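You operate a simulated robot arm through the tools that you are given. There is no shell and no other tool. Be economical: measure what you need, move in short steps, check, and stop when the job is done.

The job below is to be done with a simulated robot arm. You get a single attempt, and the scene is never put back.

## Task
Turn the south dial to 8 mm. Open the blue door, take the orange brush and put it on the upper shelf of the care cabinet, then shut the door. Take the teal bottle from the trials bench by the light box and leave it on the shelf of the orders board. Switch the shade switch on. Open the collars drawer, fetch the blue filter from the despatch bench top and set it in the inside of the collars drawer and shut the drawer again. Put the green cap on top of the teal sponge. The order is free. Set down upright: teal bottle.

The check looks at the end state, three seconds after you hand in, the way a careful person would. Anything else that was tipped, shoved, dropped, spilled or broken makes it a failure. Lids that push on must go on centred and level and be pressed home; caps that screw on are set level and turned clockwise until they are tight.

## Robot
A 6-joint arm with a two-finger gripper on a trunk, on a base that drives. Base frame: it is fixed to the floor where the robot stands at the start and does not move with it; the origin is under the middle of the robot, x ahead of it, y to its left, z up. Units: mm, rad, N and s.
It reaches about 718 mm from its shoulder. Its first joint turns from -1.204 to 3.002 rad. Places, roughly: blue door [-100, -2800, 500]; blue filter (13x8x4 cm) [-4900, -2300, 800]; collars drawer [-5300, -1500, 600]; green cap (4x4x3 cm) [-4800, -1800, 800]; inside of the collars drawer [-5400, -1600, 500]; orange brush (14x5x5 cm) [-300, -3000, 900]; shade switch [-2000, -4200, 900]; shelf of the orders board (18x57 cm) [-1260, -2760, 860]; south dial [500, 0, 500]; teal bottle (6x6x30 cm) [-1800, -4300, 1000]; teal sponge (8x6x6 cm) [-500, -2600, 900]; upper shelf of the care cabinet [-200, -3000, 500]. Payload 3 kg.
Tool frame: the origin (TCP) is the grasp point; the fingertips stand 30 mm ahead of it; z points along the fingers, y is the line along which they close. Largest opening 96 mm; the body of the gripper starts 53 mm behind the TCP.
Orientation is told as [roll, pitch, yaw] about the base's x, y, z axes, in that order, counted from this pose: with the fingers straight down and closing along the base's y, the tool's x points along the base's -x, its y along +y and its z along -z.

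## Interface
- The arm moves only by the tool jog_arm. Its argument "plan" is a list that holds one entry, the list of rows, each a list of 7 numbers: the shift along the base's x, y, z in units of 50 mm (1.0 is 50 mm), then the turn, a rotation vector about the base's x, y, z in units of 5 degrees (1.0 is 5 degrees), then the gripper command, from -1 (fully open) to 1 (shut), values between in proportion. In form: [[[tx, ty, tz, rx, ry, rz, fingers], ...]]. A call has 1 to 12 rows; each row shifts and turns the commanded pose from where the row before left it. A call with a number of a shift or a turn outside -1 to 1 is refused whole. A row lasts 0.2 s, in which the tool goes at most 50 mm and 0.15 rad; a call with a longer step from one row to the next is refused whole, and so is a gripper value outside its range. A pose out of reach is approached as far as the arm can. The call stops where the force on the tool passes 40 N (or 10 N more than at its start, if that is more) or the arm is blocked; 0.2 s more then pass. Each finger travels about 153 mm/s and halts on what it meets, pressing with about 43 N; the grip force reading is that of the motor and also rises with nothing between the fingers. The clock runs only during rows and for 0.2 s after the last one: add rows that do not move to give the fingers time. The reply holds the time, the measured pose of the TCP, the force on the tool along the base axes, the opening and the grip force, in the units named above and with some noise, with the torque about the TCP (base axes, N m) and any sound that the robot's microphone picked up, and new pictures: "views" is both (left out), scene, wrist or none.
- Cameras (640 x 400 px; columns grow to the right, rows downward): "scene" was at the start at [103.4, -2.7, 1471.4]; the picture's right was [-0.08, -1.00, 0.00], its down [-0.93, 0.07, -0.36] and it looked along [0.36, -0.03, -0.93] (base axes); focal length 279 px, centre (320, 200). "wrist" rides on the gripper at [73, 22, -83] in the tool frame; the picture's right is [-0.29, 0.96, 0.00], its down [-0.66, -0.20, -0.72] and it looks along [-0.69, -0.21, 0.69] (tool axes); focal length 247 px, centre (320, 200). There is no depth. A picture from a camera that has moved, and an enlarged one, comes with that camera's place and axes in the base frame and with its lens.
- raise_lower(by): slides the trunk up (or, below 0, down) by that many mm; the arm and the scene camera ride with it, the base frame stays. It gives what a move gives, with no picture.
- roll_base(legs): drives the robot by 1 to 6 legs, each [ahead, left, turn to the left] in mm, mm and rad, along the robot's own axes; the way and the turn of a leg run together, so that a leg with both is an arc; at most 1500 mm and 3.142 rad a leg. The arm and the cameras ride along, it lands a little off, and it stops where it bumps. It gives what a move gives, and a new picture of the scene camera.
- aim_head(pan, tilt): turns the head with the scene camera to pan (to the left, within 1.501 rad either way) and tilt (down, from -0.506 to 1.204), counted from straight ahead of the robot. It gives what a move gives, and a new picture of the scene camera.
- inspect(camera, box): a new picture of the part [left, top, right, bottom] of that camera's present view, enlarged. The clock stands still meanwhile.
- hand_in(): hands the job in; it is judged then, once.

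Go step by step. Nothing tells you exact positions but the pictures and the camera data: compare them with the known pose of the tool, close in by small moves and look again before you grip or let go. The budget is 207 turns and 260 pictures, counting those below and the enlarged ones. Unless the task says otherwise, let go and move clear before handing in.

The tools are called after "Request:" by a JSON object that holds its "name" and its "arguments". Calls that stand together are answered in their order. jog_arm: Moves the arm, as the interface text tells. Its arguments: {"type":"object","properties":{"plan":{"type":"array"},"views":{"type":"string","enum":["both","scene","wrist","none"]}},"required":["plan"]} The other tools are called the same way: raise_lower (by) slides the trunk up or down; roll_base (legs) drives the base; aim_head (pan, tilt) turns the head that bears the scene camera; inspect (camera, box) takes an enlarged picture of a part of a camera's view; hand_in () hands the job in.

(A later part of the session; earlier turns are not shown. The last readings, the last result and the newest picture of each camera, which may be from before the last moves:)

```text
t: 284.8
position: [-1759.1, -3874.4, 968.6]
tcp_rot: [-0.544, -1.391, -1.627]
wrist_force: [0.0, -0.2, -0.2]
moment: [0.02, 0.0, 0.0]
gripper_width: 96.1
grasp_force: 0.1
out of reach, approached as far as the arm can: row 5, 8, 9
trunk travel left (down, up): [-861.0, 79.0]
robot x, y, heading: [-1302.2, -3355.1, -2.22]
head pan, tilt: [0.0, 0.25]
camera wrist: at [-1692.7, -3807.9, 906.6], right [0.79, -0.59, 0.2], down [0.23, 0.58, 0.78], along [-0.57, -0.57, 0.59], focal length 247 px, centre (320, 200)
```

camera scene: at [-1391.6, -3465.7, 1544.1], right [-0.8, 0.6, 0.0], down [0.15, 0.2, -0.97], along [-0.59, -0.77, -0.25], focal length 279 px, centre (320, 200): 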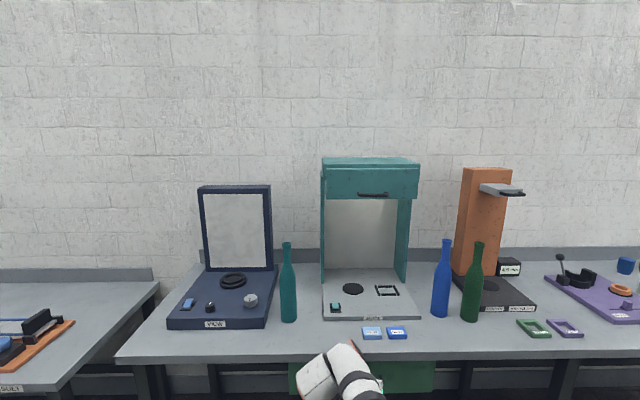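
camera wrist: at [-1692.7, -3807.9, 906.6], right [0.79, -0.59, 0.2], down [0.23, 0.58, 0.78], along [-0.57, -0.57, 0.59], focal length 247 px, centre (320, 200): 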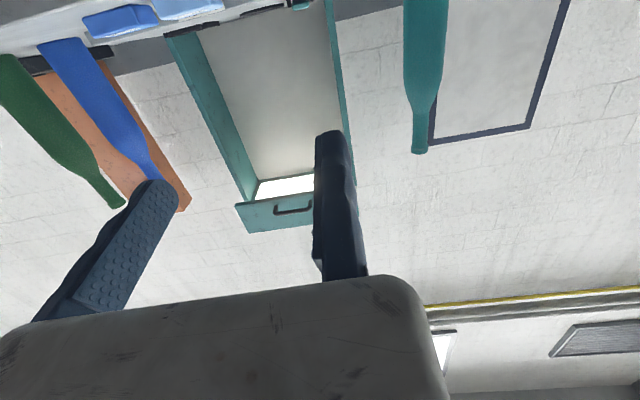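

Still 9° nose-down at the inner reach limit; extend 40 mm while levelling.

Request:
{"name": "jog_arm", "arguments": {"plan": [[[-0.3, -0.4, 0, 0, 0, 0, -1], [-0.16, -0.21, 0, -0.68, 0.07, -0.18, -1], [-0.16, -0.21, 0, -0.68, 0.07, -0.18, -1], [-0.16, -0.21, 0, -0.68, 0.07, -0.18, -1], [0, 0, 0, 0, 0, 0, -1]]], "views": "wrist"}}

```text
t: 286.0
position: [-1757.9, -3875.7, 987.4]
tcp_rot: [-0.564, -1.45, -1.622]
wrist_force: [0.8, 0.9, 1.3]
moment: [0.05, 0.01, 0.03]
gripper_width: 96.1
grasp_force: 0.1
out of reach, approached as far as the arm can: row 1, 2, 3, 4
trunk travel left (down, up): [-861.0, 79.0]
robot x, y, heading: [-1298.6, -3354.6, -2.221]
head pan, tilt: [0.0, 0.25]
camera wrist: at [-1690.2, -3814.2, 920.4], right [0.78, -0.58, 0.23], down [0.25, 0.62, 0.74], along [-0.58, -0.52, 0.63], focal length 247 px, centre (320, 200)
```

wrist: 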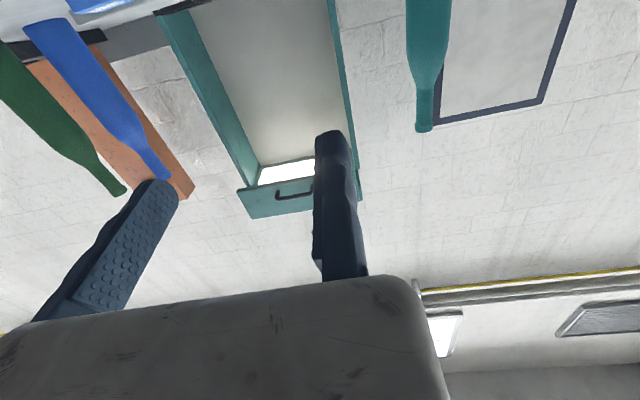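

The shoulder is too high; lower the trunk 150 mm and raise the hand again while levelling.

Request:
{"name": "raise_lower", "arguments": {"by": -160}}

Request:
{"name": "jog_arm", "arguments": {"plan": [[[0, 0, 0.6, -0.3, 0.05, -0.1, -1], [0, 0, 0.6, -0.3, 0.05, -0.1, -1], [0, 0, 0.6, -0.3, 0.05, -0.1, -1], [0, 0, 0.6, -0.3, 0.05, -0.1, -1], [0, 0, 0.3, -0.3, 0.05, 0, -1], [0, 0, 0, 0, 0, 0, -1]]], "views": "wrist"}}

```text
t: 287.9
position: [-1758.1, -3875.9, 826.5]
tcp_rot: [-0.564, -1.449, -1.623]
wrist_force: [0.3, 0.3, -0.4]
moment: [0.01, -0.01, 0.01]
gripper_width: 95.8
grasp_force: 0.0
trunk travel left (down, up): [-701.0, 239.0]
robot x, y, heading: [-1301.3, -3350.5, -2.221]
head pan, tilt: [0.0, 0.25]
```

```text
t: 289.3
position: [-1756.7, -3875.5, 962.3]
tcp_rot: [-2.917, -1.554, 0.692]
wrist_force: [0.4, 0.0, 0.1]
moment: [-0.01, 0.0, 0.01]
gripper_width: 96.1
grasp_force: 0.0
trunk travel left (down, up): [-701.0, 239.0]
robot x, y, heading: [-1302.8, -3352.1, -2.22]
head pan, tilt: [0.0, 0.25]
camera wrist: at [-1689.9, -3825.8, 886.8], right [0.76, -0.58, 0.29], down [0.29, 0.7, 0.65], along [-0.58, -0.41, 0.7], focal length 247 px, centre (320, 200)
```

wrist: 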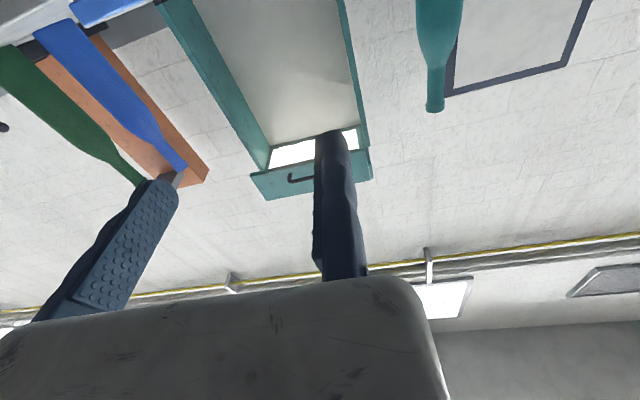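

Tool is level. Strafe left 194 and advance 250 mm; then check alignment with the bottle.

Request:
{"name": "roll_base", "arguments": {"legs": [[0, 194, 0], [250, 0, 0]]}}

Request:
{"name": "inspect", "arguments": {"camera": "wrist", "box": [0, 0, 640, 400]}}

```text
t: 292.3
position: [-1757.0, -4192.9, 961.8]
tcp_rot: [-2.907, -1.555, 0.683]
wrist_force: [-0.7, -0.3, -0.2]
moment: [0.01, 0.02, 0.0]
gripper_width: 96.0
grasp_force: 0.0
trunk travel left (down, up): [-701.0, 239.0]
robot x, y, heading: [-1299.7, -3670.2, -2.222]
head pan, tilt: [0.0, 0.25]
camera scene: at [-1389.6, -3783.7, 1384.2], right [-0.8, 0.61, 0.0], down [0.15, 0.2, -0.97], along [-0.59, -0.77, -0.25], focal length 279 px, centre (320, 200)
```

scene: 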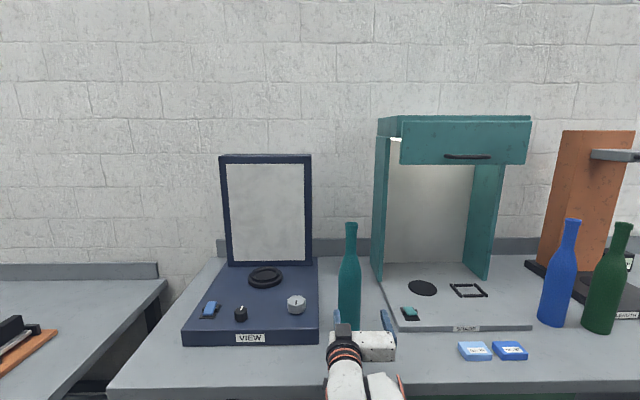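

```text
1.00 times, centred on (320, 200) of wrist (not enlarged: the box is as wide or as high as the picture)
camera zoom: at [-1688.7, -4143.9, 886.3], right [0.76, -0.58, 0.29], down [0.29, 0.7, 0.65], along [-0.58, -0.41, 0.7], focal length 247 px, centre (320, 200)
```

zoom: 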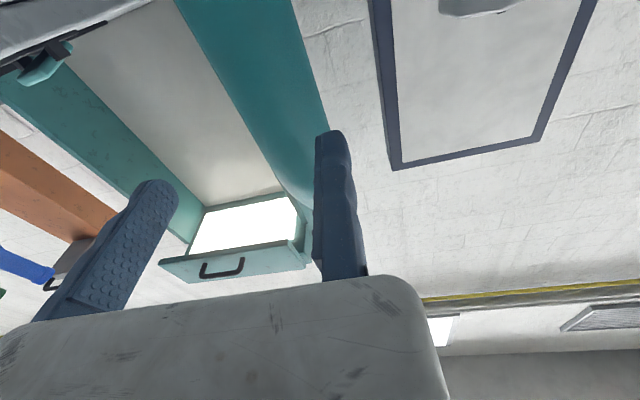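

Bottle lies between the jaws' lines; I shift 9 mm left and advance 80 mm.

Request:
{"name": "roll_base", "arguments": {"legs": [[0, 9, 0], [75, 0, 0]]}}

Request:
{"name": "inspect", "arguments": {"camera": "wrist", "box": [0, 0, 640, 400]}}

Request:
{"name": "inspect", "arguments": {"camera": "scene", "box": [300, 200, 460, 400]}}

```text
t: 293.6
position: [-1795.4, -4257.8, 964.7]
tcp_rot: [-3.013, -1.548, 0.784]
wrist_force: [-6.8, -6.0, 17.2]
moment: [0.24, -0.56, -0.11]
gripper_width: 95.9
grasp_force: 0.1
trunk travel left (down, up): [-701.0, 239.0]
robot x, y, heading: [-1333.9, -3736.4, -2.222]
head pan, tilt: [0.0, 0.25]
camera scene: at [-1427.0, -3847.4, 1384.5], right [-0.8, 0.61, 0.0], down [0.15, 0.2, -0.97], along [-0.59, -0.77, -0.25], focal length 279 px, centre (320, 200)
```

scene: 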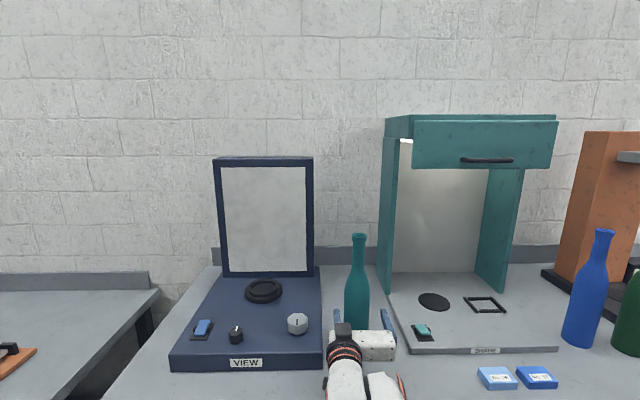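

```text
1.00 times, centred on (320, 200) of wrist (not enlarged: the box is as wide or as high as the picture)
camera zoom: at [-1727.0, -4208.5, 889.0], right [0.76, -0.58, 0.29], down [0.29, 0.71, 0.64], along [-0.58, -0.41, 0.71], focal length 247 px, centre (320, 200)
```

zoom: 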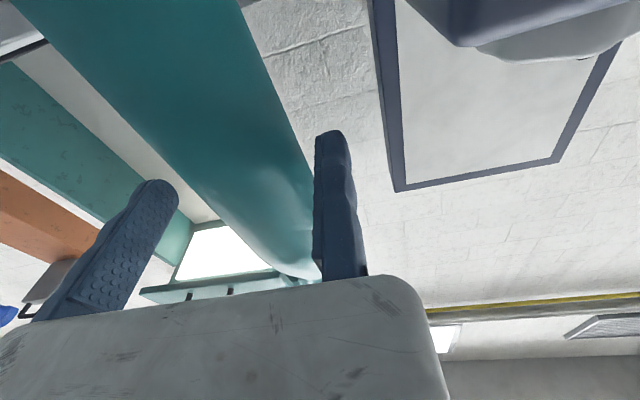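

```text
2.00 times, centred on (380, 300) of scene
camera zoom: at [-1427.0, -3847.4, 1384.5], right [-0.8, 0.61, 0.0], down [0.15, 0.2, -0.97], along [-0.59, -0.77, -0.25], focal length 558 px, centre (200, 0)
```

zoom: 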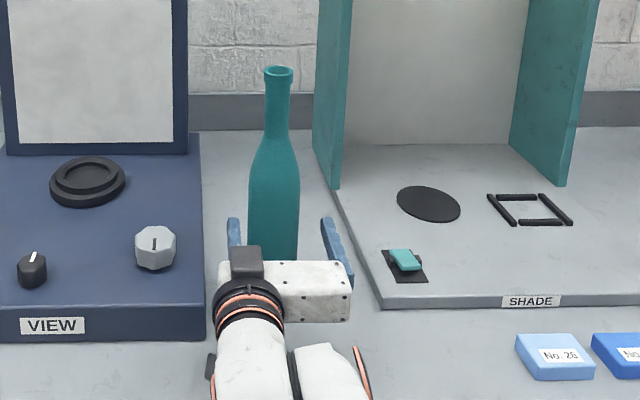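

Something is pressing upward on the hand (17 N) – likely the camera bracket. Raise the trunk 20 mm and check.

Request:
{"name": "raise_lower", "arguments": {"by": 20}}

Request:
{"name": "aim_head", "arguments": {"pan": 0, "tilt": 0.7}}

```text
t: 294.3
position: [-1795.4, -4258.9, 982.5]
tcp_rot: [-2.997, -1.55, 0.774]
wrist_force: [0.4, -0.6, -0.3]
moment: [-0.02, -0.02, 0.0]
gripper_width: 95.9
grasp_force: 0.0
trunk travel left (down, up): [-721.0, 219.0]
robot x, y, heading: [-1339.7, -3735.7, -2.222]
head pan, tilt: [0.0, 0.25]
```

```text
t: 295.2
position: [-1795.3, -4259.2, 983.7]
tcp_rot: [-2.996, -1.549, 0.771]
wrist_force: [-0.8, -0.8, 0.7]
moment: [-0.01, 0.0, 0.0]
gripper_width: 96.0
grasp_force: 0.0
trunk travel left (down, up): [-721.0, 219.0]
robot x, y, heading: [-1340.2, -3737.2, -2.221]
head pan, tilt: [0.0, 0.7]
camera scene: at [-1422.6, -3841.9, 1363.5], right [-0.8, 0.61, 0.0], down [0.39, 0.51, -0.77], along [-0.46, -0.61, -0.64], focal length 279 px, centre (320, 200)
```

scene: 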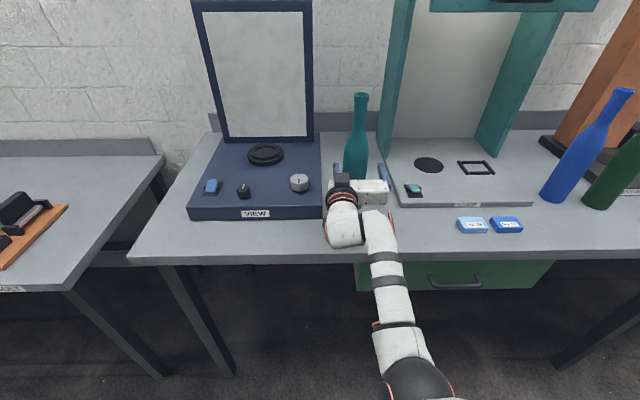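

Clear now. Bottle axis is ~26 mm ahead and 40 mm right of the fixed jaw. Advance 24, shift right 8, and close gently.

Request:
{"name": "roll_base", "arguments": {"legs": [[24, 0, 0], [0, -8, 0]]}}

Request:
{"name": "jog_arm", "arguments": {"plan": [[[0, 0, 0, 0, 0, 0, -0.5], [0, 0, 0, 0, 0, 0, -0.35], [0, 0, 0, 0, 0, 0, -0.2], [0, 0, 0, 0, 0, 0, 0.2], [0, 0, 0, 0, 0, 0, 0.6], [0, 0, 0, 0, 0, 0, 0.6]]], "views": "both"}}

```text
t: 296.4
position: [-1814.6, -4272.4, 983.8]
tcp_rot: [-2.978, -1.549, 0.753]
wrist_force: [0.3, 0.8, -0.6]
moment: [-0.01, 0.0, 0.0]
gripper_width: 95.7
grasp_force: 0.2
trunk travel left (down, up): [-721.0, 219.0]
robot x, y, heading: [-1357.3, -3752.5, -2.223]
head pan, tilt: [0.0, 0.7]
camera scene: at [-1442.6, -3855.7, 1363.5], right [-0.8, 0.61, 0.0], down [0.39, 0.51, -0.77], along [-0.46, -0.61, -0.64], focal length 279 px, centre (320, 200)
```

scene: 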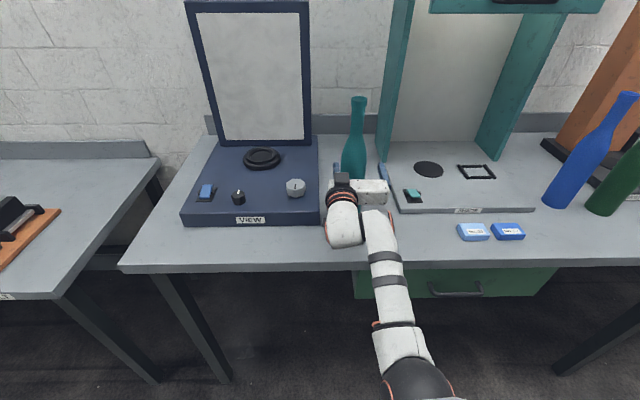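

```text
t: 297.8
position: [-1815.6, -4273.0, 984.6]
tcp_rot: [-3.005, -1.55, 0.783]
wrist_force: [0.4, 1.2, 0.1]
moment: [-0.1, -0.19, -0.01]
gripper_width: 59.1
grasp_force: 42.9
trunk travel left (down, up): [-721.0, 219.0]
robot x, y, heading: [-1362.3, -3752.6, -2.225]
head pan, tilt: [0.0, 0.7]
camera scene: at [-1443.4, -3856.2, 1363.4], right [-0.8, 0.61, 0.0], down [0.39, 0.51, -0.76], along [-0.46, -0.61, -0.64], focal length 279 px, centre (320, 200)
camera wrist: at [-1748.0, -4223.6, 908.1], right [0.76, -0.58, 0.29], down [0.29, 0.71, 0.65], along [-0.58, -0.41, 0.71], focal length 247 px, centre (320, 200)
```

scene: 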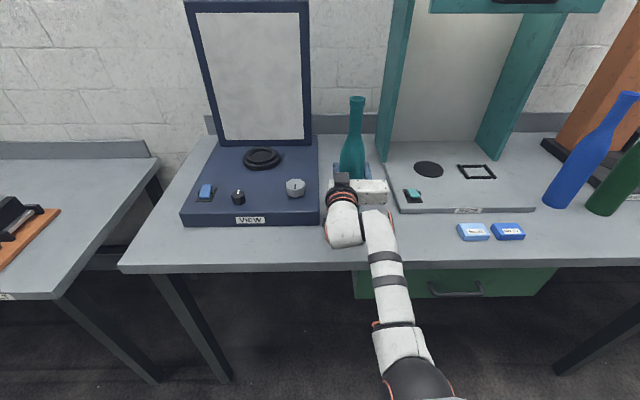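
wrist: 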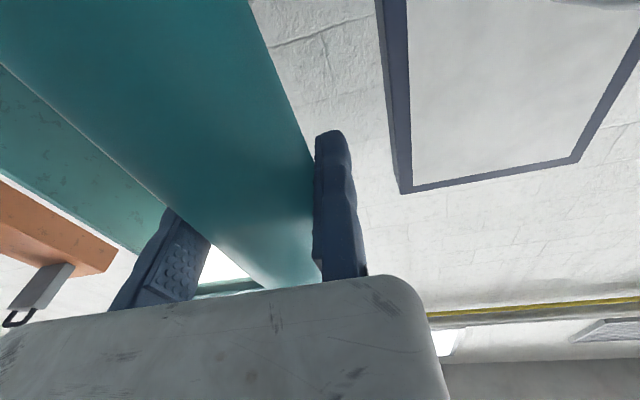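

Bottle gripped at 59 mm. Lift 40 mm, back off, and turn around in stages to face the orders board on the partition's rear.

Request:
{"name": "raise_lower", "arguments": {"by": 40}}

Request:
{"name": "roll_base", "arguments": {"legs": [[-350, 0, 0], [0, 0, -1.57], [616, 390, 0]]}}

Request:
{"name": "aim_head", "arguments": {"pan": -1.3, "tilt": 0.35}}

```text
t: 298.6
position: [-1816.4, -4274.4, 1022.3]
tcp_rot: [-2.983, -1.552, 0.756]
wrist_force: [0.7, -0.5, -4.5]
moment: [-0.23, -0.25, 0.08]
gripper_width: 58.8
grasp_force: 43.3
trunk travel left (down, up): [-761.0, 179.0]
robot x, y, heading: [-1358.7, -3753.6, -2.227]
head pan, tilt: [0.0, 0.7]
```

```text
t: 308.3
position: [-2382.4, -2923.6, 1023.6]
tcp_rot: [-2.983, -1.551, -0.834]
wrist_force: [0.2, -0.1, -3.8]
moment: [-0.1, 0.09, -0.03]
gripper_width: 58.1
grasp_force: 43.1
trunk travel left (down, up): [-761.0, 179.0]
robot x, y, heading: [-1868.3, -3392.9, 2.472]
head pan, tilt: [0.0, 0.7]
camera scene: at [-1977.9, -3305.3, 1403.3], right [0.62, 0.78, 0.0], down [0.5, -0.4, -0.76], along [-0.6, 0.48, -0.64], focal length 279 px, centre (320, 200)
```

scene: 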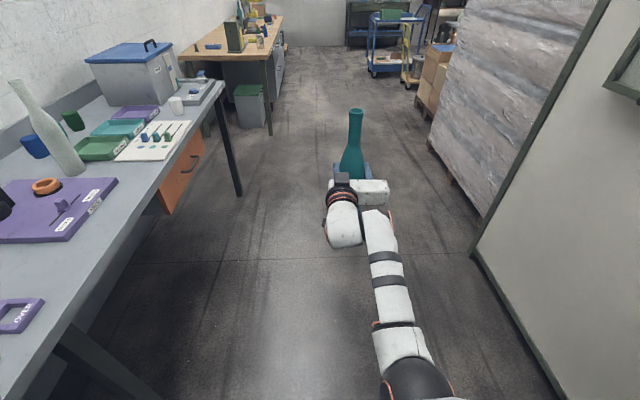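

```text
t: 309.8
position: [-2381.5, -2923.1, 1022.3]
tcp_rot: [-2.982, -1.551, -0.838]
wrist_force: [-0.2, -0.4, -3.0]
moment: [-0.08, 0.1, -0.01]
gripper_width: 58.9
grasp_force: 43.7
trunk travel left (down, up): [-761.0, 179.0]
robot x, y, heading: [-1869.0, -3395.3, 2.468]
head pan, tilt: [-1.3, 0.351]
camera scene: at [-1875.0, -3272.6, 1434.7], right [0.92, -0.39, 0.0], down [-0.13, -0.32, -0.94], along [0.37, 0.86, -0.34], focal length 279 px, centre (320, 200)
```

scene: 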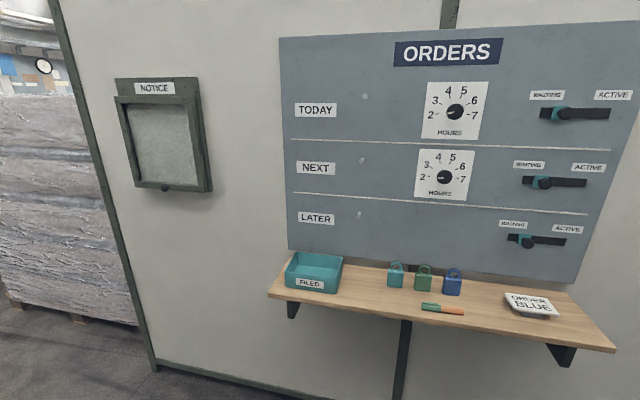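

The orders board shelf has free spots, e.g. between the padlocks and the "ORDER BLUE" plate. I turn to face it squarely.

Request:
{"name": "roll_base", "arguments": {"legs": [[0, 60, 0], [0, 0, -1.55]]}}

Request:
{"name": "aim_head", "arguments": {"pan": 0, "tilt": 0.5}}

```text
t: 314.6
position: [-1439.1, -2925.0, 1024.1]
tcp_rot: [-2.989, -1.553, -2.398]
wrist_force: [0.7, -0.2, -4.3]
moment: [0.07, 0.14, 0.0]
gripper_width: 58.1
grasp_force: 42.3
trunk travel left (down, up): [-761.0, 179.0]
robot x, y, heading: [-1902.9, -3437.9, 0.899]
head pan, tilt: [-1.3, 0.351]
camera scene: at [-1791.4, -3433.9, 1434.7], right [-0.39, -0.92, 0.0], down [-0.32, 0.13, -0.94], along [0.86, -0.37, -0.34], focal length 279 px, centre (320, 200)
```

scene: 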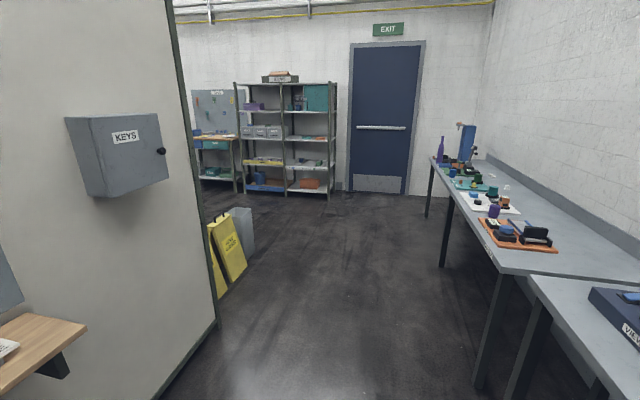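

```text
t: 316.0
position: [-1439.9, -2924.4, 1023.3]
tcp_rot: [-2.985, -1.552, -2.4]
wrist_force: [0.2, -0.5, -3.8]
moment: [0.11, 0.1, 0.01]
gripper_width: 58.5
grasp_force: 43.2
trunk travel left (down, up): [-761.0, 179.0]
robot x, y, heading: [-1907.0, -3436.2, 0.905]
head pan, tilt: [0.0, 0.499]
camera scene: at [-1820.6, -3326.4, 1421.0], right [0.78, -0.62, 0.0], down [-0.3, -0.38, -0.88], along [0.55, 0.69, -0.48], focal length 279 px, centre (320, 200)
```

scene: 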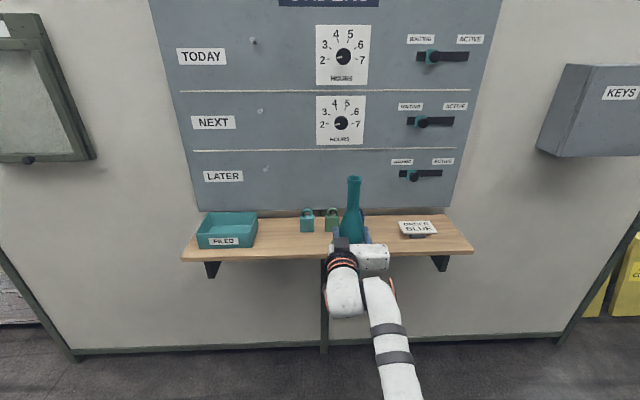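

Shelf top z≈860, front edge q≈−3080. The gap between blue padlock and plate is centred at p≈808. Strafe right 151, go in 110, check.

Request:
{"name": "roll_base", "arguments": {"legs": [[0, -151, 0], [110, 0, 0]]}}

Request:
{"name": "inspect", "arguments": {"camera": "scene", "box": [200, 150, 440, 300]}}

```text
t: 318.2
position: [-1254.2, -2932.1, 1023.2]
tcp_rot: [-2.985, -1.551, -2.401]
wrist_force: [-1.0, 0.4, -4.0]
moment: [0.09, 0.11, -0.01]
gripper_width: 58.5
grasp_force: 43.0
trunk travel left (down, up): [-761.0, 179.0]
robot x, y, heading: [-1722.2, -3449.0, 0.899]
head pan, tilt: [0.0, 0.499]
camera scene: at [-1634.9, -3333.9, 1421.0], right [0.78, -0.62, 0.0], down [-0.3, -0.38, -0.88], along [0.54, 0.69, -0.48], focal length 279 px, centre (320, 200)
```

scene: 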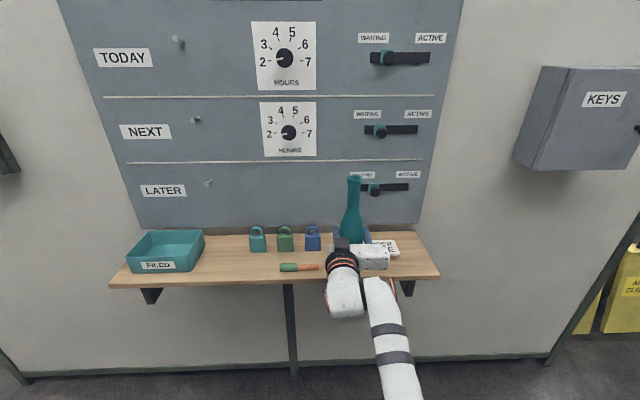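

```text
2.67 times, centred on (320, 225) of scene
camera zoom: at [-1634.9, -3333.9, 1421.0], right [0.78, -0.62, 0.0], down [-0.3, -0.38, -0.88], along [0.54, 0.69, -0.48], focal length 744 px, centre (320, 133)
```

zoom: 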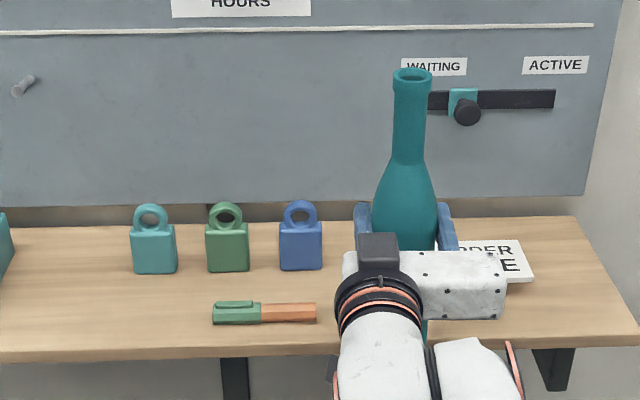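

Gap is right. Advance the remaining 112 mm, then lower gently.

Request:
{"name": "roll_base", "arguments": {"legs": [[112, 0, 0]]}}

Request:
{"name": "raise_lower", "arguments": {"by": -20}}

Request:
{"name": "raise_lower", "arguments": {"by": -4}}

```text
t: 319.4
position: [-1186.4, -2845.5, 1023.1]
tcp_rot: [-2.983, -1.552, -2.404]
wrist_force: [0.7, 0.2, -4.1]
moment: [0.08, 0.1, -0.01]
gripper_width: 58.4
grasp_force: 43.1
trunk travel left (down, up): [-761.0, 179.0]
robot x, y, heading: [-1650.0, -3360.3, 0.901]
head pan, tilt: [0.0, 0.499]
camera scene: at [-1565.8, -3246.6, 1421.0], right [0.78, -0.62, 0.0], down [-0.3, -0.38, -0.88], along [0.54, 0.69, -0.48], focal length 279 px, centre (320, 200)
```

scene: 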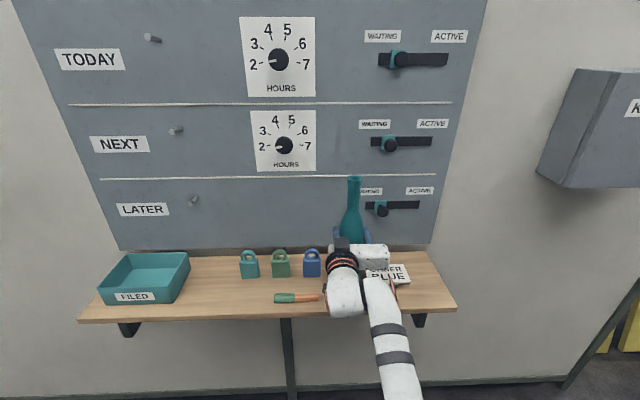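

```text
t: 320.1
position: [-1186.4, -2846.1, 1010.1]
tcp_rot: [-3.03, -1.539, -2.354]
wrist_force: [3.3, 4.0, 16.1]
moment: [0.04, -0.59, 0.08]
gripper_width: 58.7
grasp_force: 43.1
trunk travel left (down, up): [-741.0, 199.0]
robot x, y, heading: [-1653.3, -3357.5, 0.904]
head pan, tilt: [0.0, 0.499]
```

```text
t: 320.6
position: [-1188.8, -2847.7, 1004.6]
tcp_rot: [-3.039, -1.54, -2.347]
wrist_force: [3.4, 3.6, 26.2]
moment: [-0.29, -0.53, 0.09]
gripper_width: 58.1
grasp_force: 43.0
trunk travel left (down, up): [-737.0, 203.0]
robot x, y, heading: [-1656.3, -3361.2, 0.903]
head pan, tilt: [0.0, 0.499]
```

The torque shows the bottle's base is on the shelf. Ease 5 mm, open the jaw partially.

Request:
{"name": "raise_lower", "arguments": {"by": 5}}

Request:
{"name": "jog_arm", "arguments": {"plan": [[[0, 0, 0, 0, 0, 0, -0.28], [0, 0, 0, 0, 0, 0, -0.4], [0, 0, 0, 0, 0, 0, -0.55], [0, 0, 0, 0, 0, 0, -0.55]]], "views": "both"}}

```text
t: 321.1
position: [-1187.4, -2846.5, 1005.6]
tcp_rot: [-2.991, -1.55, -2.393]
wrist_force: [0.9, 4.8, 16.3]
moment: [0.1, -0.22, 0.08]
gripper_width: 58.0
grasp_force: 42.8
trunk travel left (down, up): [-742.0, 198.0]
robot x, y, heading: [-1649.2, -3362.0, 0.906]
head pan, tilt: [0.0, 0.499]
```

```text
t: 322.1
position: [-1185.3, -2844.9, 1003.5]
tcp_rot: [-2.97, -1.552, -2.415]
wrist_force: [-1.2, 1.0, 0.5]
moment: [0.04, -0.01, 0.01]
gripper_width: 74.4
grasp_force: 0.0
trunk travel left (down, up): [-742.0, 198.0]
robot x, y, heading: [-1652.2, -3359.5, 0.9]
head pan, tilt: [0.0, 0.499]
camera scene: at [-1566.7, -3247.2, 1402.1], right [0.78, -0.62, 0.0], down [-0.3, -0.38, -0.88], along [0.54, 0.69, -0.48], focal length 279 px, centre (320, 200)
camera wrist: at [-1254.5, -2897.2, 928.7], right [-0.75, 0.59, 0.29], down [-0.3, -0.7, 0.65], along [0.59, 0.4, 0.71], focal length 247 px, centre (320, 200)
```

scene: 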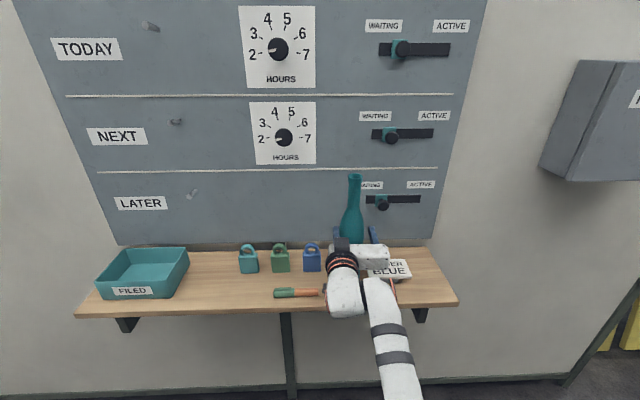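
wrist: 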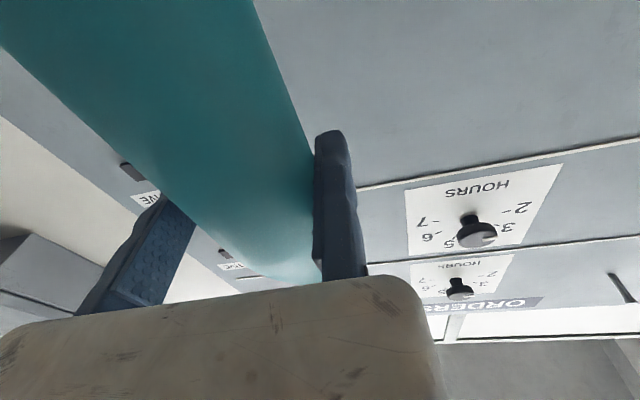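

Released. Shift 6 mm left off the bottle and back out straight.

Request:
{"name": "roll_base", "arguments": {"legs": [[0, 6, 0], [-200, 0, 0]]}}

Request:
{"name": "inspect", "arguments": {"camera": "scene", "box": [200, 130, 440, 280]}}

```text
t: 324.1
position: [-1314.5, -2999.2, 1004.6]
tcp_rot: [-2.984, -1.55, -2.4]
wrist_force: [0.4, -0.3, -0.8]
moment: [0.0, 0.0, 0.03]
gripper_width: 74.1
grasp_force: 0.1
trunk travel left (down, up): [-742.0, 198.0]
robot x, y, heading: [-1784.5, -3515.4, 0.901]
head pan, tilt: [0.0, 0.499]
camera scene: at [-1695.9, -3401.2, 1402.1], right [0.78, -0.62, 0.0], down [-0.3, -0.38, -0.88], along [0.55, 0.69, -0.48], focal length 279 px, centre (320, 200)
```

scene: 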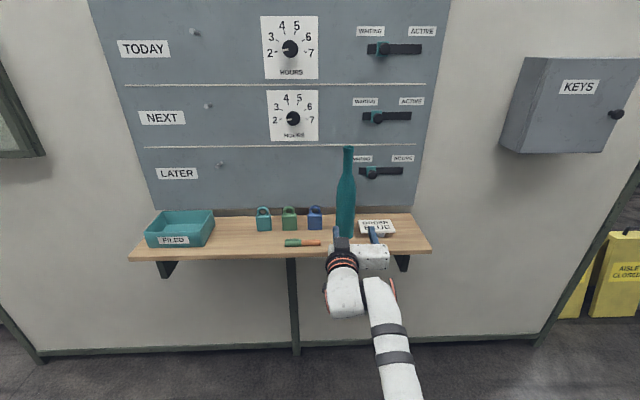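

```text
2.67 times, centred on (320, 205) of scene
camera zoom: at [-1695.9, -3401.2, 1402.1], right [0.78, -0.62, 0.0], down [-0.3, -0.38, -0.88], along [0.55, 0.69, -0.48], focal length 744 px, centre (320, 187)
```

zoom: 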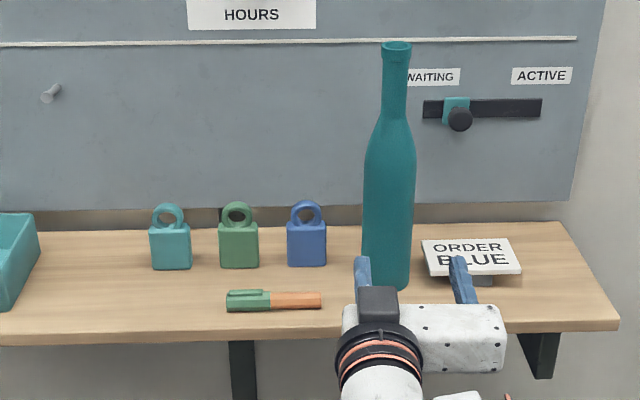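

The bottle stands upright on the shelf. Next, the despatch bench: turn left and drive along the aisle.

Request:
{"name": "roll_base", "arguments": {"legs": [[0, 0, 1.59], [1450, -150, 0], [800, 0, 0]]}}

Request:
{"name": "aim_head", "arguments": {"pan": 0.5, "tilt": 0.3}}

```text
t: 339.0
position: [-3991.1, -1581.6, 1004.7]
tcp_rot: [-2.982, -1.549, -0.818]
wrist_force: [-0.3, 0.4, 0.6]
moment: [-0.01, 0.0, -0.04]
gripper_width: 74.3
grasp_force: 0.1
trunk travel left (down, up): [-742.0, 198.0]
robot x, y, heading: [-3471.2, -2041.5, 2.487]
head pan, tilt: [0.0, 0.499]
camera scene: at [-3584.0, -1951.7, 1402.1], right [0.61, 0.79, 0.0], down [0.38, -0.29, -0.88], along [-0.7, 0.53, -0.48], focal length 279 px, centre (320, 200)
```

scene: 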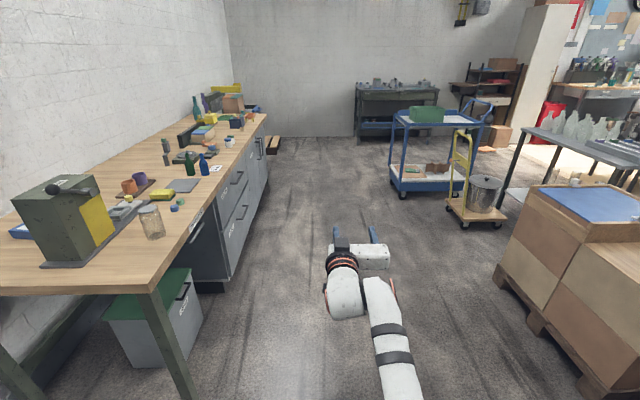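

```text
t: 339.9
position: [-3991.5, -1581.0, 1003.9]
tcp_rot: [-2.983, -1.55, -0.816]
wrist_force: [-0.3, 0.3, -0.5]
moment: [0.0, 0.04, -0.03]
gripper_width: 74.6
grasp_force: 0.1
trunk travel left (down, up): [-742.0, 198.0]
robot x, y, heading: [-3467.7, -2041.9, 2.486]
head pan, tilt: [0.499, 0.3]
camera scene: at [-3604.0, -1992.6, 1420.5], right [0.16, 0.99, 0.0], down [0.29, -0.05, -0.96], along [-0.94, 0.15, -0.3], focal length 279 px, centre (320, 200)
```

scene: 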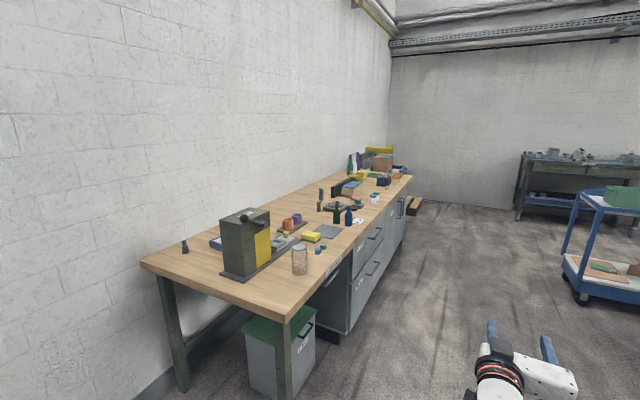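

The despatch bench (wood top, drawers facing the aisle) is on the left. Drive alongside and turn to face it.

Request:
{"name": "roll_base", "arguments": {"legs": [[1350, -200, 0], [0, 0, 1.576]]}}

Request:
{"name": "aim_head", "arguments": {"pan": 0, "tilt": 0.5}}

```text
t: 350.6
position: [-4877.4, -1589.0, 1004.5]
tcp_rot: [-2.979, -1.549, 0.756]
wrist_force: [-0.1, -0.2, -0.8]
moment: [0.02, 0.01, -0.01]
gripper_width: 74.2
grasp_force: 0.0
trunk travel left (down, up): [-742.0, 198.0]
robot x, y, heading: [-4419.9, -1061.9, -2.22]
head pan, tilt: [0.499, 0.3]
camera scene: at [-4468.1, -1194.4, 1420.5], right [-0.99, 0.15, 0.0], down [0.04, 0.29, -0.96], along [-0.14, -0.94, -0.3], focal length 279 px, centre (320, 200)
```

scene: 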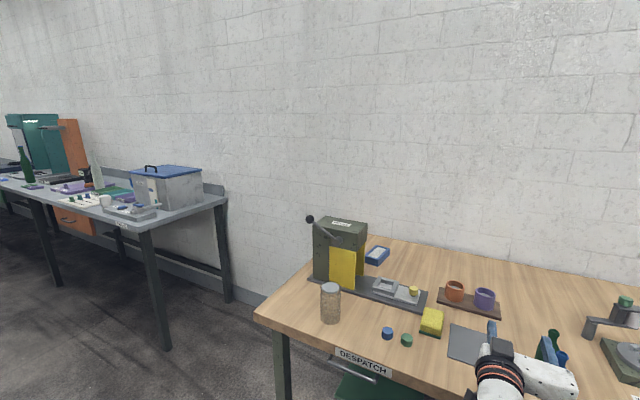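

```text
t: 351.5
position: [-4875.4, -1588.1, 1004.7]
tcp_rot: [-2.974, -1.548, 0.754]
wrist_force: [-0.5, -0.2, -0.4]
moment: [0.04, -0.03, 0.01]
gripper_width: 74.3
grasp_force: 0.0
trunk travel left (down, up): [-742.0, 198.0]
robot x, y, heading: [-4419.1, -1061.9, -2.217]
head pan, tilt: [0.0, 0.499]
camera scene: at [-4509.1, -1174.7, 1402.1], right [-0.8, 0.6, 0.0], down [0.29, 0.38, -0.88], along [-0.53, -0.7, -0.48], focal length 279 px, centre (320, 200)
```

scene: 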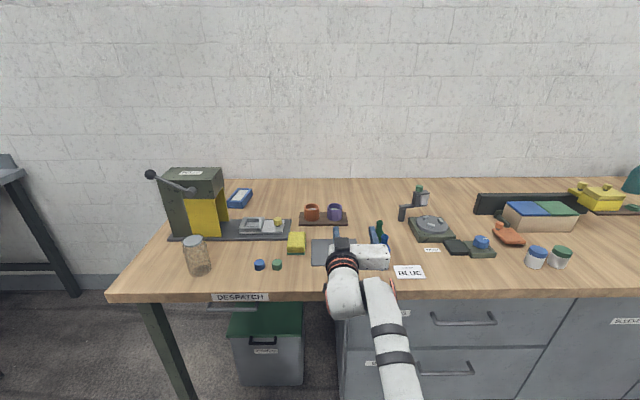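

I see the blue filter (back left), green cap (front), and drawers to the right. Zoom on the drawer labels.

Request:
{"name": "inspect", "arguments": {"camera": "scene", "box": [330, 280, 640, 400]}}

Request:
{"name": "inspect", "arguments": {"camera": "scene", "box": [200, 170, 360, 290]}}

```text
2.06 times, centred on (485, 340) of scene
camera zoom: at [-4509.1, -1174.7, 1402.1], right [-0.8, 0.6, 0.0], down [0.29, 0.38, -0.88], along [-0.53, -0.7, -0.48], focal length 576 px, centre (-21, -89)
```

zoom: 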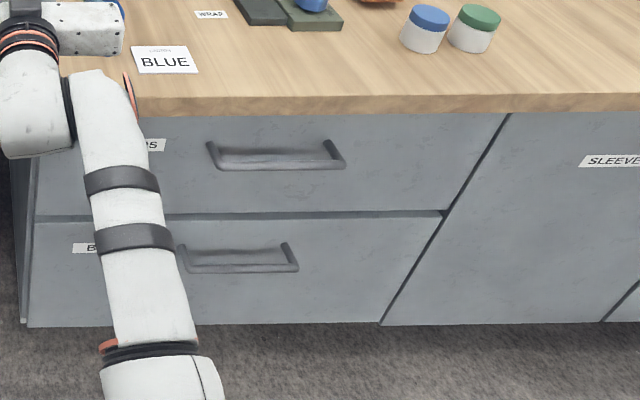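

```text
3.33 times, centred on (280, 230) of scene
camera zoom: at [-4509.1, -1174.7, 1402.1], right [-0.8, 0.6, 0.0], down [0.29, 0.38, -0.88], along [-0.53, -0.7, -0.48], focal length 930 px, centre (453, 100)
```

zoom: 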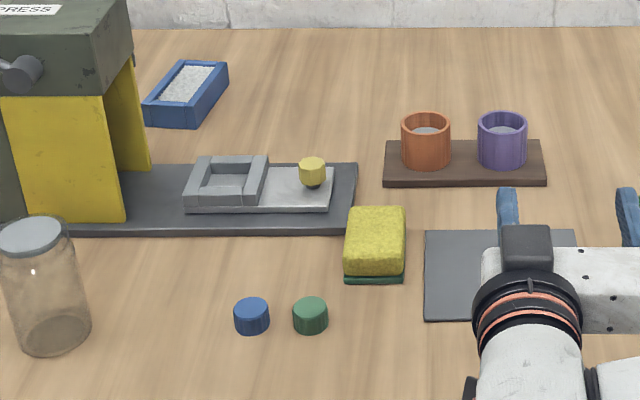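

The top drawer should be "COLLARS". I drive right to face it, lower the trunk, and roll the gripper 90° so the jaws close vertically for the horizontal bar.

Request:
{"name": "roll_base", "arguments": {"legs": [[0, -372, 0]]}}

Request:
{"name": "raise_lower", "arguments": {"by": -280}}

Request:
{"name": "jog_arm", "arguments": {"plan": [[[0, 0, 0, -0.75, -0.99, 0, -1], [0, 0, 0, -0.75, -0.99, 0, -1], [0, 0, 0, -0.75, -0.99, 0, -1], [0, 0, 0, -0.75, -0.99, 0, -1], [0, 0, 0, -0.75, -0.99, 0, -1], [0, 0, 0, -0.75, -0.99, 0, -1], [0, 0, 0, -0.75, -0.99, 0, -1], [0, 0, 0, -0.75, -0.99, 0, -1], [0, 0, 0, -0.75, -0.99, 0, -1], [0, 0, 0, -0.75, -0.99, 0, -1], [0, 0, 0, -0.75, -0.99, 0, -1], [0, 0, 0, -0.75, -0.99, 0, -1]]], "views": "both"}}

```text
t: 353.9
position: [-5175.8, -1361.1, 1003.7]
tcp_rot: [-2.996, -1.549, 0.772]
wrist_force: [-0.1, -0.1, 0.1]
moment: [0.0, -0.05, 0.03]
gripper_width: 74.6
grasp_force: 0.0
trunk travel left (down, up): [-742.0, 198.0]
robot x, y, heading: [-4721.0, -832.9, -2.221]
head pan, tilt: [0.0, 0.499]
camera scene: at [-4808.6, -947.8, 1402.1], right [-0.8, 0.6, 0.0], down [0.29, 0.38, -0.88], along [-0.53, -0.7, -0.48], focal length 279 px, centre (320, 200)
```

scene: 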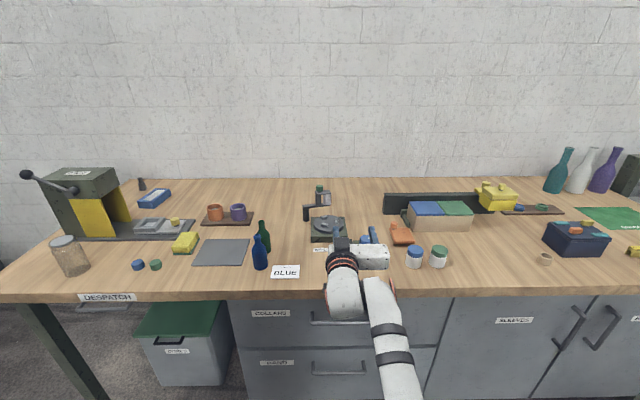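

```text
t: 355.9
position: [-5176.6, -1361.7, 810.5]
tcp_rot: [3.137, -1.508, 0.925]
wrist_force: [1.5, 3.9, 5.5]
moment: [-0.08, 0.03, -0.01]
gripper_width: 74.2
grasp_force: 0.1
trunk travel left (down, up): [-529.0, 411.0]
robot x, y, heading: [-4718.6, -836.7, -2.224]
head pan, tilt: [0.0, 0.499]
stopped: the force on the tool passed its limit at 55 N (the readings are from after the stop); the commanded pose is now the measured one
```

```text
t: 356.4
position: [-5174.7, -1363.4, 824.3]
tcp_rot: [2.116, -1.388, 1.947]
wrist_force: [2.6, -0.5, 12.4]
moment: [0.41, 0.98, -0.07]
gripper_width: 91.0
grasp_force: 0.0
trunk travel left (down, up): [-529.0, 411.0]
robot x, y, heading: [-4715.9, -841.2, -2.218]
head pan, tilt: [0.0, 0.499]
stopped in row 2: the force on the tool passed its limit at 45 N (the readings are from after the stop); the commanded pose is now the measured one
camera scene: at [-4806.3, -946.5, 1189.1], right [-0.8, 0.6, 0.0], down [0.29, 0.38, -0.88], along [-0.53, -0.7, -0.48], focal length 279 px, centre (320, 200)
camera wrist: at [-5102.0, -1324.1, 746.3], right [0.74, -0.52, 0.44], down [0.23, 0.8, 0.55], along [-0.63, -0.3, 0.71], focal length 247 px, centre (320, 200)
```

scene: 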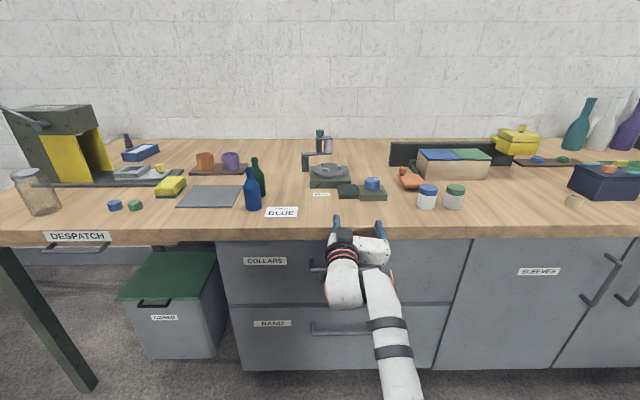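
wrist: 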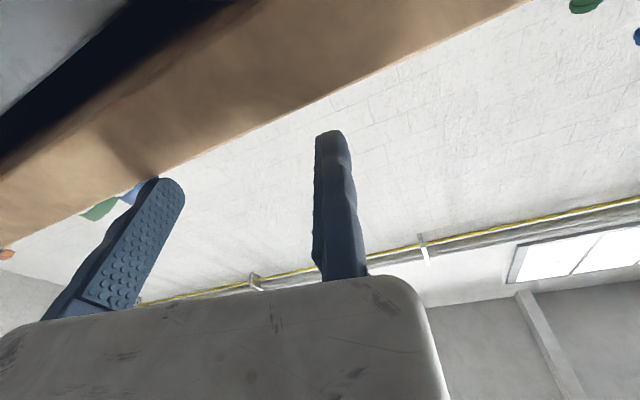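

The fingertips touched the bare bench edge. I back off 160 mm before lowering and rolling. The top drawer's label "COLLARS" is confirmed.

Request:
{"name": "roll_base", "arguments": {"legs": [[-170, 0, 0]]}}

Request:
{"name": "raise_lower", "arguments": {"by": -80}}

Request:
{"name": "jog_arm", "arguments": {"plan": [[[0, 0, 0, -0.75, -0.99, 0, -1], [0, 0, 0, -0.75, -0.99, 0, -1], [0, 0, 0, -0.75, -0.99, 0, -1], [0, 0, 0, -0.75, -0.99, 0, -1], [0, 0, 0, -0.75, -0.99, 0, -1], [0, 0, 0, -0.75, -0.99, 0, -1], [0, 0, 0, -0.75, -0.99, 0, -1], [0, 0, 0, -0.75, -0.99, 0, -1], [0, 0, 0, -0.75, -0.99, 0, -1], [0, 0, 0, -0.75, -0.99, 0, -1], [0, 0, 0, -0.75, -0.99, 0, -1], [0, 0, 0, -0.5, -0.66, 0, -1]]], "views": "both"}}

```text
t: 357.9
position: [-5074.9, -1227.3, 819.6]
tcp_rot: [2.06, -1.39, 2.0]
wrist_force: [0.4, -0.2, 0.0]
moment: [0.0, -0.01, -0.02]
gripper_width: 96.1
grasp_force: 0.0
trunk travel left (down, up): [-529.0, 411.0]
robot x, y, heading: [-4617.2, -705.5, -2.217]
head pan, tilt: [0.0, 0.499]
camera scene: at [-4705.9, -812.8, 1189.0], right [-0.8, 0.6, 0.0], down [0.29, 0.38, -0.88], along [-0.53, -0.7, -0.48], focal length 279 px, centre (320, 200)
```

scene: 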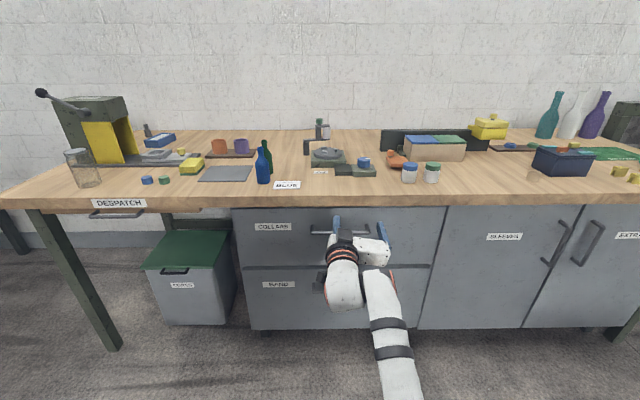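

```text
t: 359.0
position: [-5075.3, -1227.1, 737.2]
tcp_rot: [2.059, -1.392, 2.003]
wrist_force: [0.6, 0.6, 0.0]
moment: [0.0, -0.04, 0.02]
gripper_width: 95.9
grasp_force: 0.0
trunk travel left (down, up): [-449.0, 491.0]
robot x, y, heading: [-4620.3, -706.8, -2.221]
head pan, tilt: [0.0, 0.499]
```

```text
t: 361.6
position: [-5075.6, -1227.7, 739.7]
tcp_rot: [1.587, -0.145, 2.409]
wrist_force: [-0.2, 0.1, -0.1]
moment: [-0.02, -0.01, -0.01]
gripper_width: 96.2
grasp_force: 0.0
trunk travel left (down, up): [-449.0, 491.0]
robot x, y, heading: [-4619.0, -700.1, -2.219]
head pan, tilt: [0.0, 0.499]
camera scene: at [-4706.4, -813.5, 1108.9], right [-0.8, 0.6, 0.0], down [0.29, 0.38, -0.88], along [-0.53, -0.7, -0.48], focal length 279 px, centre (320, 200)
camera wrist: at [-4963.5, -1218.1, 748.2], right [-0.1, 0.11, 0.99], down [-0.03, 0.99, -0.12], along [-0.99, -0.04, -0.1], focal length 247 px, centre (320, 200)
```

scene: 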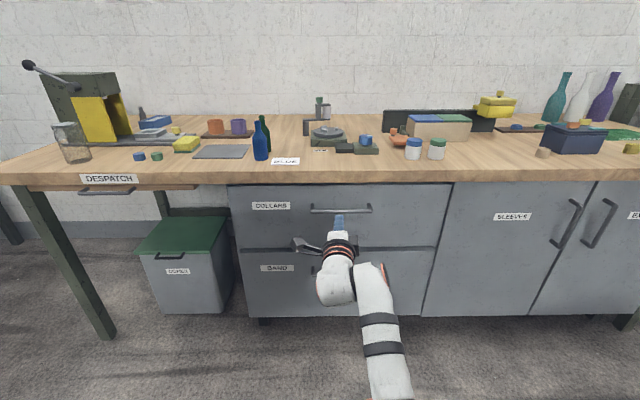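
wrist: 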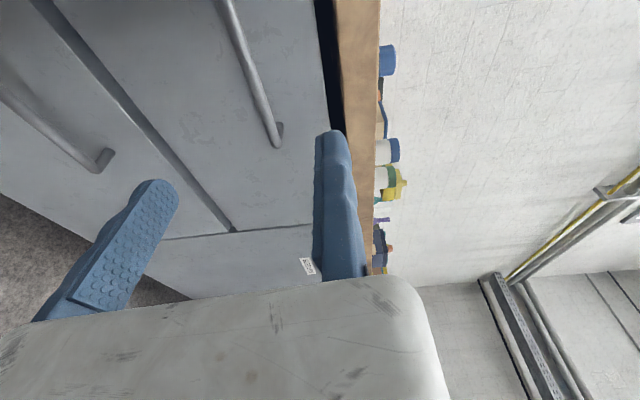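

The bar lies between the jaw planes, about 50 mm below the upper (fixed) jaw. Lower 40 mm, advance 100 mm and recheck.

Request:
{"name": "raise_lower", "arguments": {"by": -38}}

Request:
{"name": "roll_base", "arguments": {"legs": [[95, 0, 0]]}}

Request:
{"name": "inspect", "arguments": {"camera": "wrist", "box": [100, 0, 500, 250]}}

```text
t: 362.5
position: [-5076.4, -1228.0, 700.8]
tcp_rot: [1.587, -0.147, 2.408]
wrist_force: [0.6, 0.3, -0.4]
moment: [0.02, -0.01, -0.02]
gripper_width: 96.0
grasp_force: 0.1
trunk travel left (down, up): [-411.0, 529.0]
robot x, y, heading: [-4616.6, -701.0, -2.22]
head pan, tilt: [0.0, 0.499]
```

```text
t: 363.6
position: [-5132.2, -1304.0, 698.8]
tcp_rot: [1.586, -0.148, 2.408]
wrist_force: [-0.8, -0.6, 0.3]
moment: [0.0, 0.04, 0.04]
gripper_width: 95.8
grasp_force: 0.0
trunk travel left (down, up): [-411.0, 529.0]
robot x, y, heading: [-4673.5, -777.1, -2.221]
head pan, tilt: [0.0, 0.499]
camera scene: at [-4763.8, -889.3, 1070.8], right [-0.8, 0.6, 0.0], down [0.29, 0.38, -0.88], along [-0.53, -0.7, -0.48], focal length 279 px, centre (320, 200)
```

scene: 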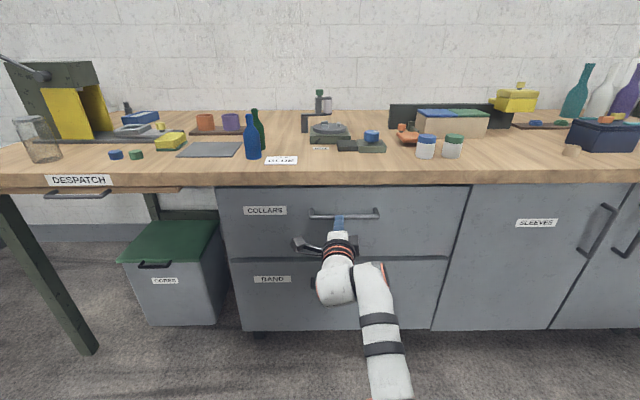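

```text
1.60 times, centred on (300, 125) of wrist
camera zoom: at [-5020.4, -1293.8, 709.4], right [-0.1, 0.11, 0.99], down [-0.03, 0.99, -0.11], along [-0.99, -0.04, -0.1], focal length 395 px, centre (352, 320)
```

zoom: 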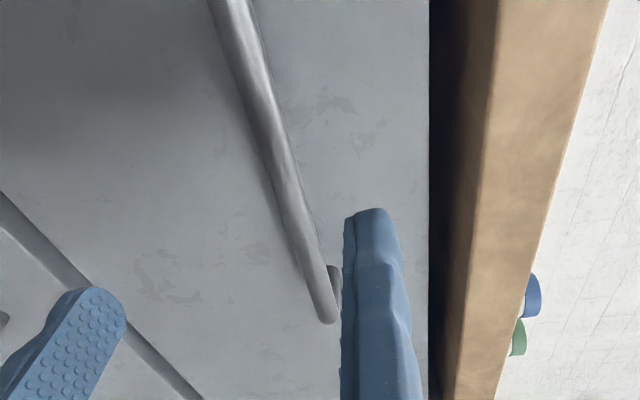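

Triangulating the handle end from two views: bar at z≈670, about 84 mm ahead. Lower 18 mm, advance 70 mm, verify.

Request:
{"name": "raise_lower", "arguments": {"by": -16}}

Request:
{"name": "roll_base", "arguments": {"legs": [[68, 0, 0]]}}

Request:
{"name": "inspect", "arguments": {"camera": "wrist", "box": [100, 0, 500, 250]}}

```text
t: 364.2
position: [-5132.1, -1303.9, 684.1]
tcp_rot: [1.587, -0.148, 2.409]
wrist_force: [0.9, 0.6, -0.3]
moment: [0.01, -0.01, -0.01]
gripper_width: 96.3
grasp_force: 0.1
trunk travel left (down, up): [-395.0, 545.0]
robot x, y, heading: [-4675.8, -776.8, -2.221]
head pan, tilt: [0.0, 0.499]
```

```text
t: 365.2
position: [-5172.3, -1358.1, 683.8]
tcp_rot: [1.584, -0.148, 2.41]
wrist_force: [-0.5, -0.1, 0.0]
moment: [-0.02, 0.04, -0.01]
gripper_width: 95.7
grasp_force: 0.1
trunk travel left (down, up): [-395.0, 545.0]
robot x, y, heading: [-4716.7, -832.9, -2.216]
head pan, tilt: [0.0, 0.499]
camera scene: at [-4804.8, -943.6, 1054.8], right [-0.8, 0.6, 0.0], down [0.29, 0.38, -0.88], along [-0.53, -0.7, -0.48], focal length 279 px, centre (320, 200)
```

scene: 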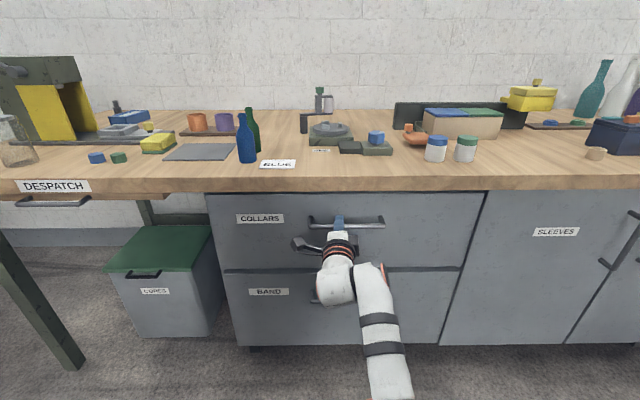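

```text
1.60 times, centred on (300, 125) of wrist
camera zoom: at [-5061.2, -1348.3, 693.4], right [-0.1, 0.11, 0.99], down [-0.03, 0.99, -0.11], along [-0.99, -0.04, -0.1], focal length 395 px, centre (352, 320)
```

zoom: 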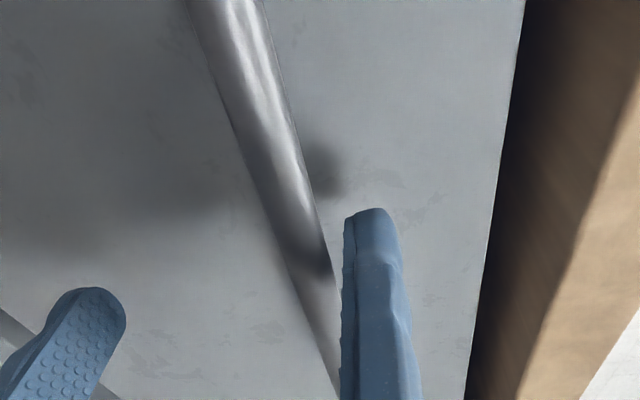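

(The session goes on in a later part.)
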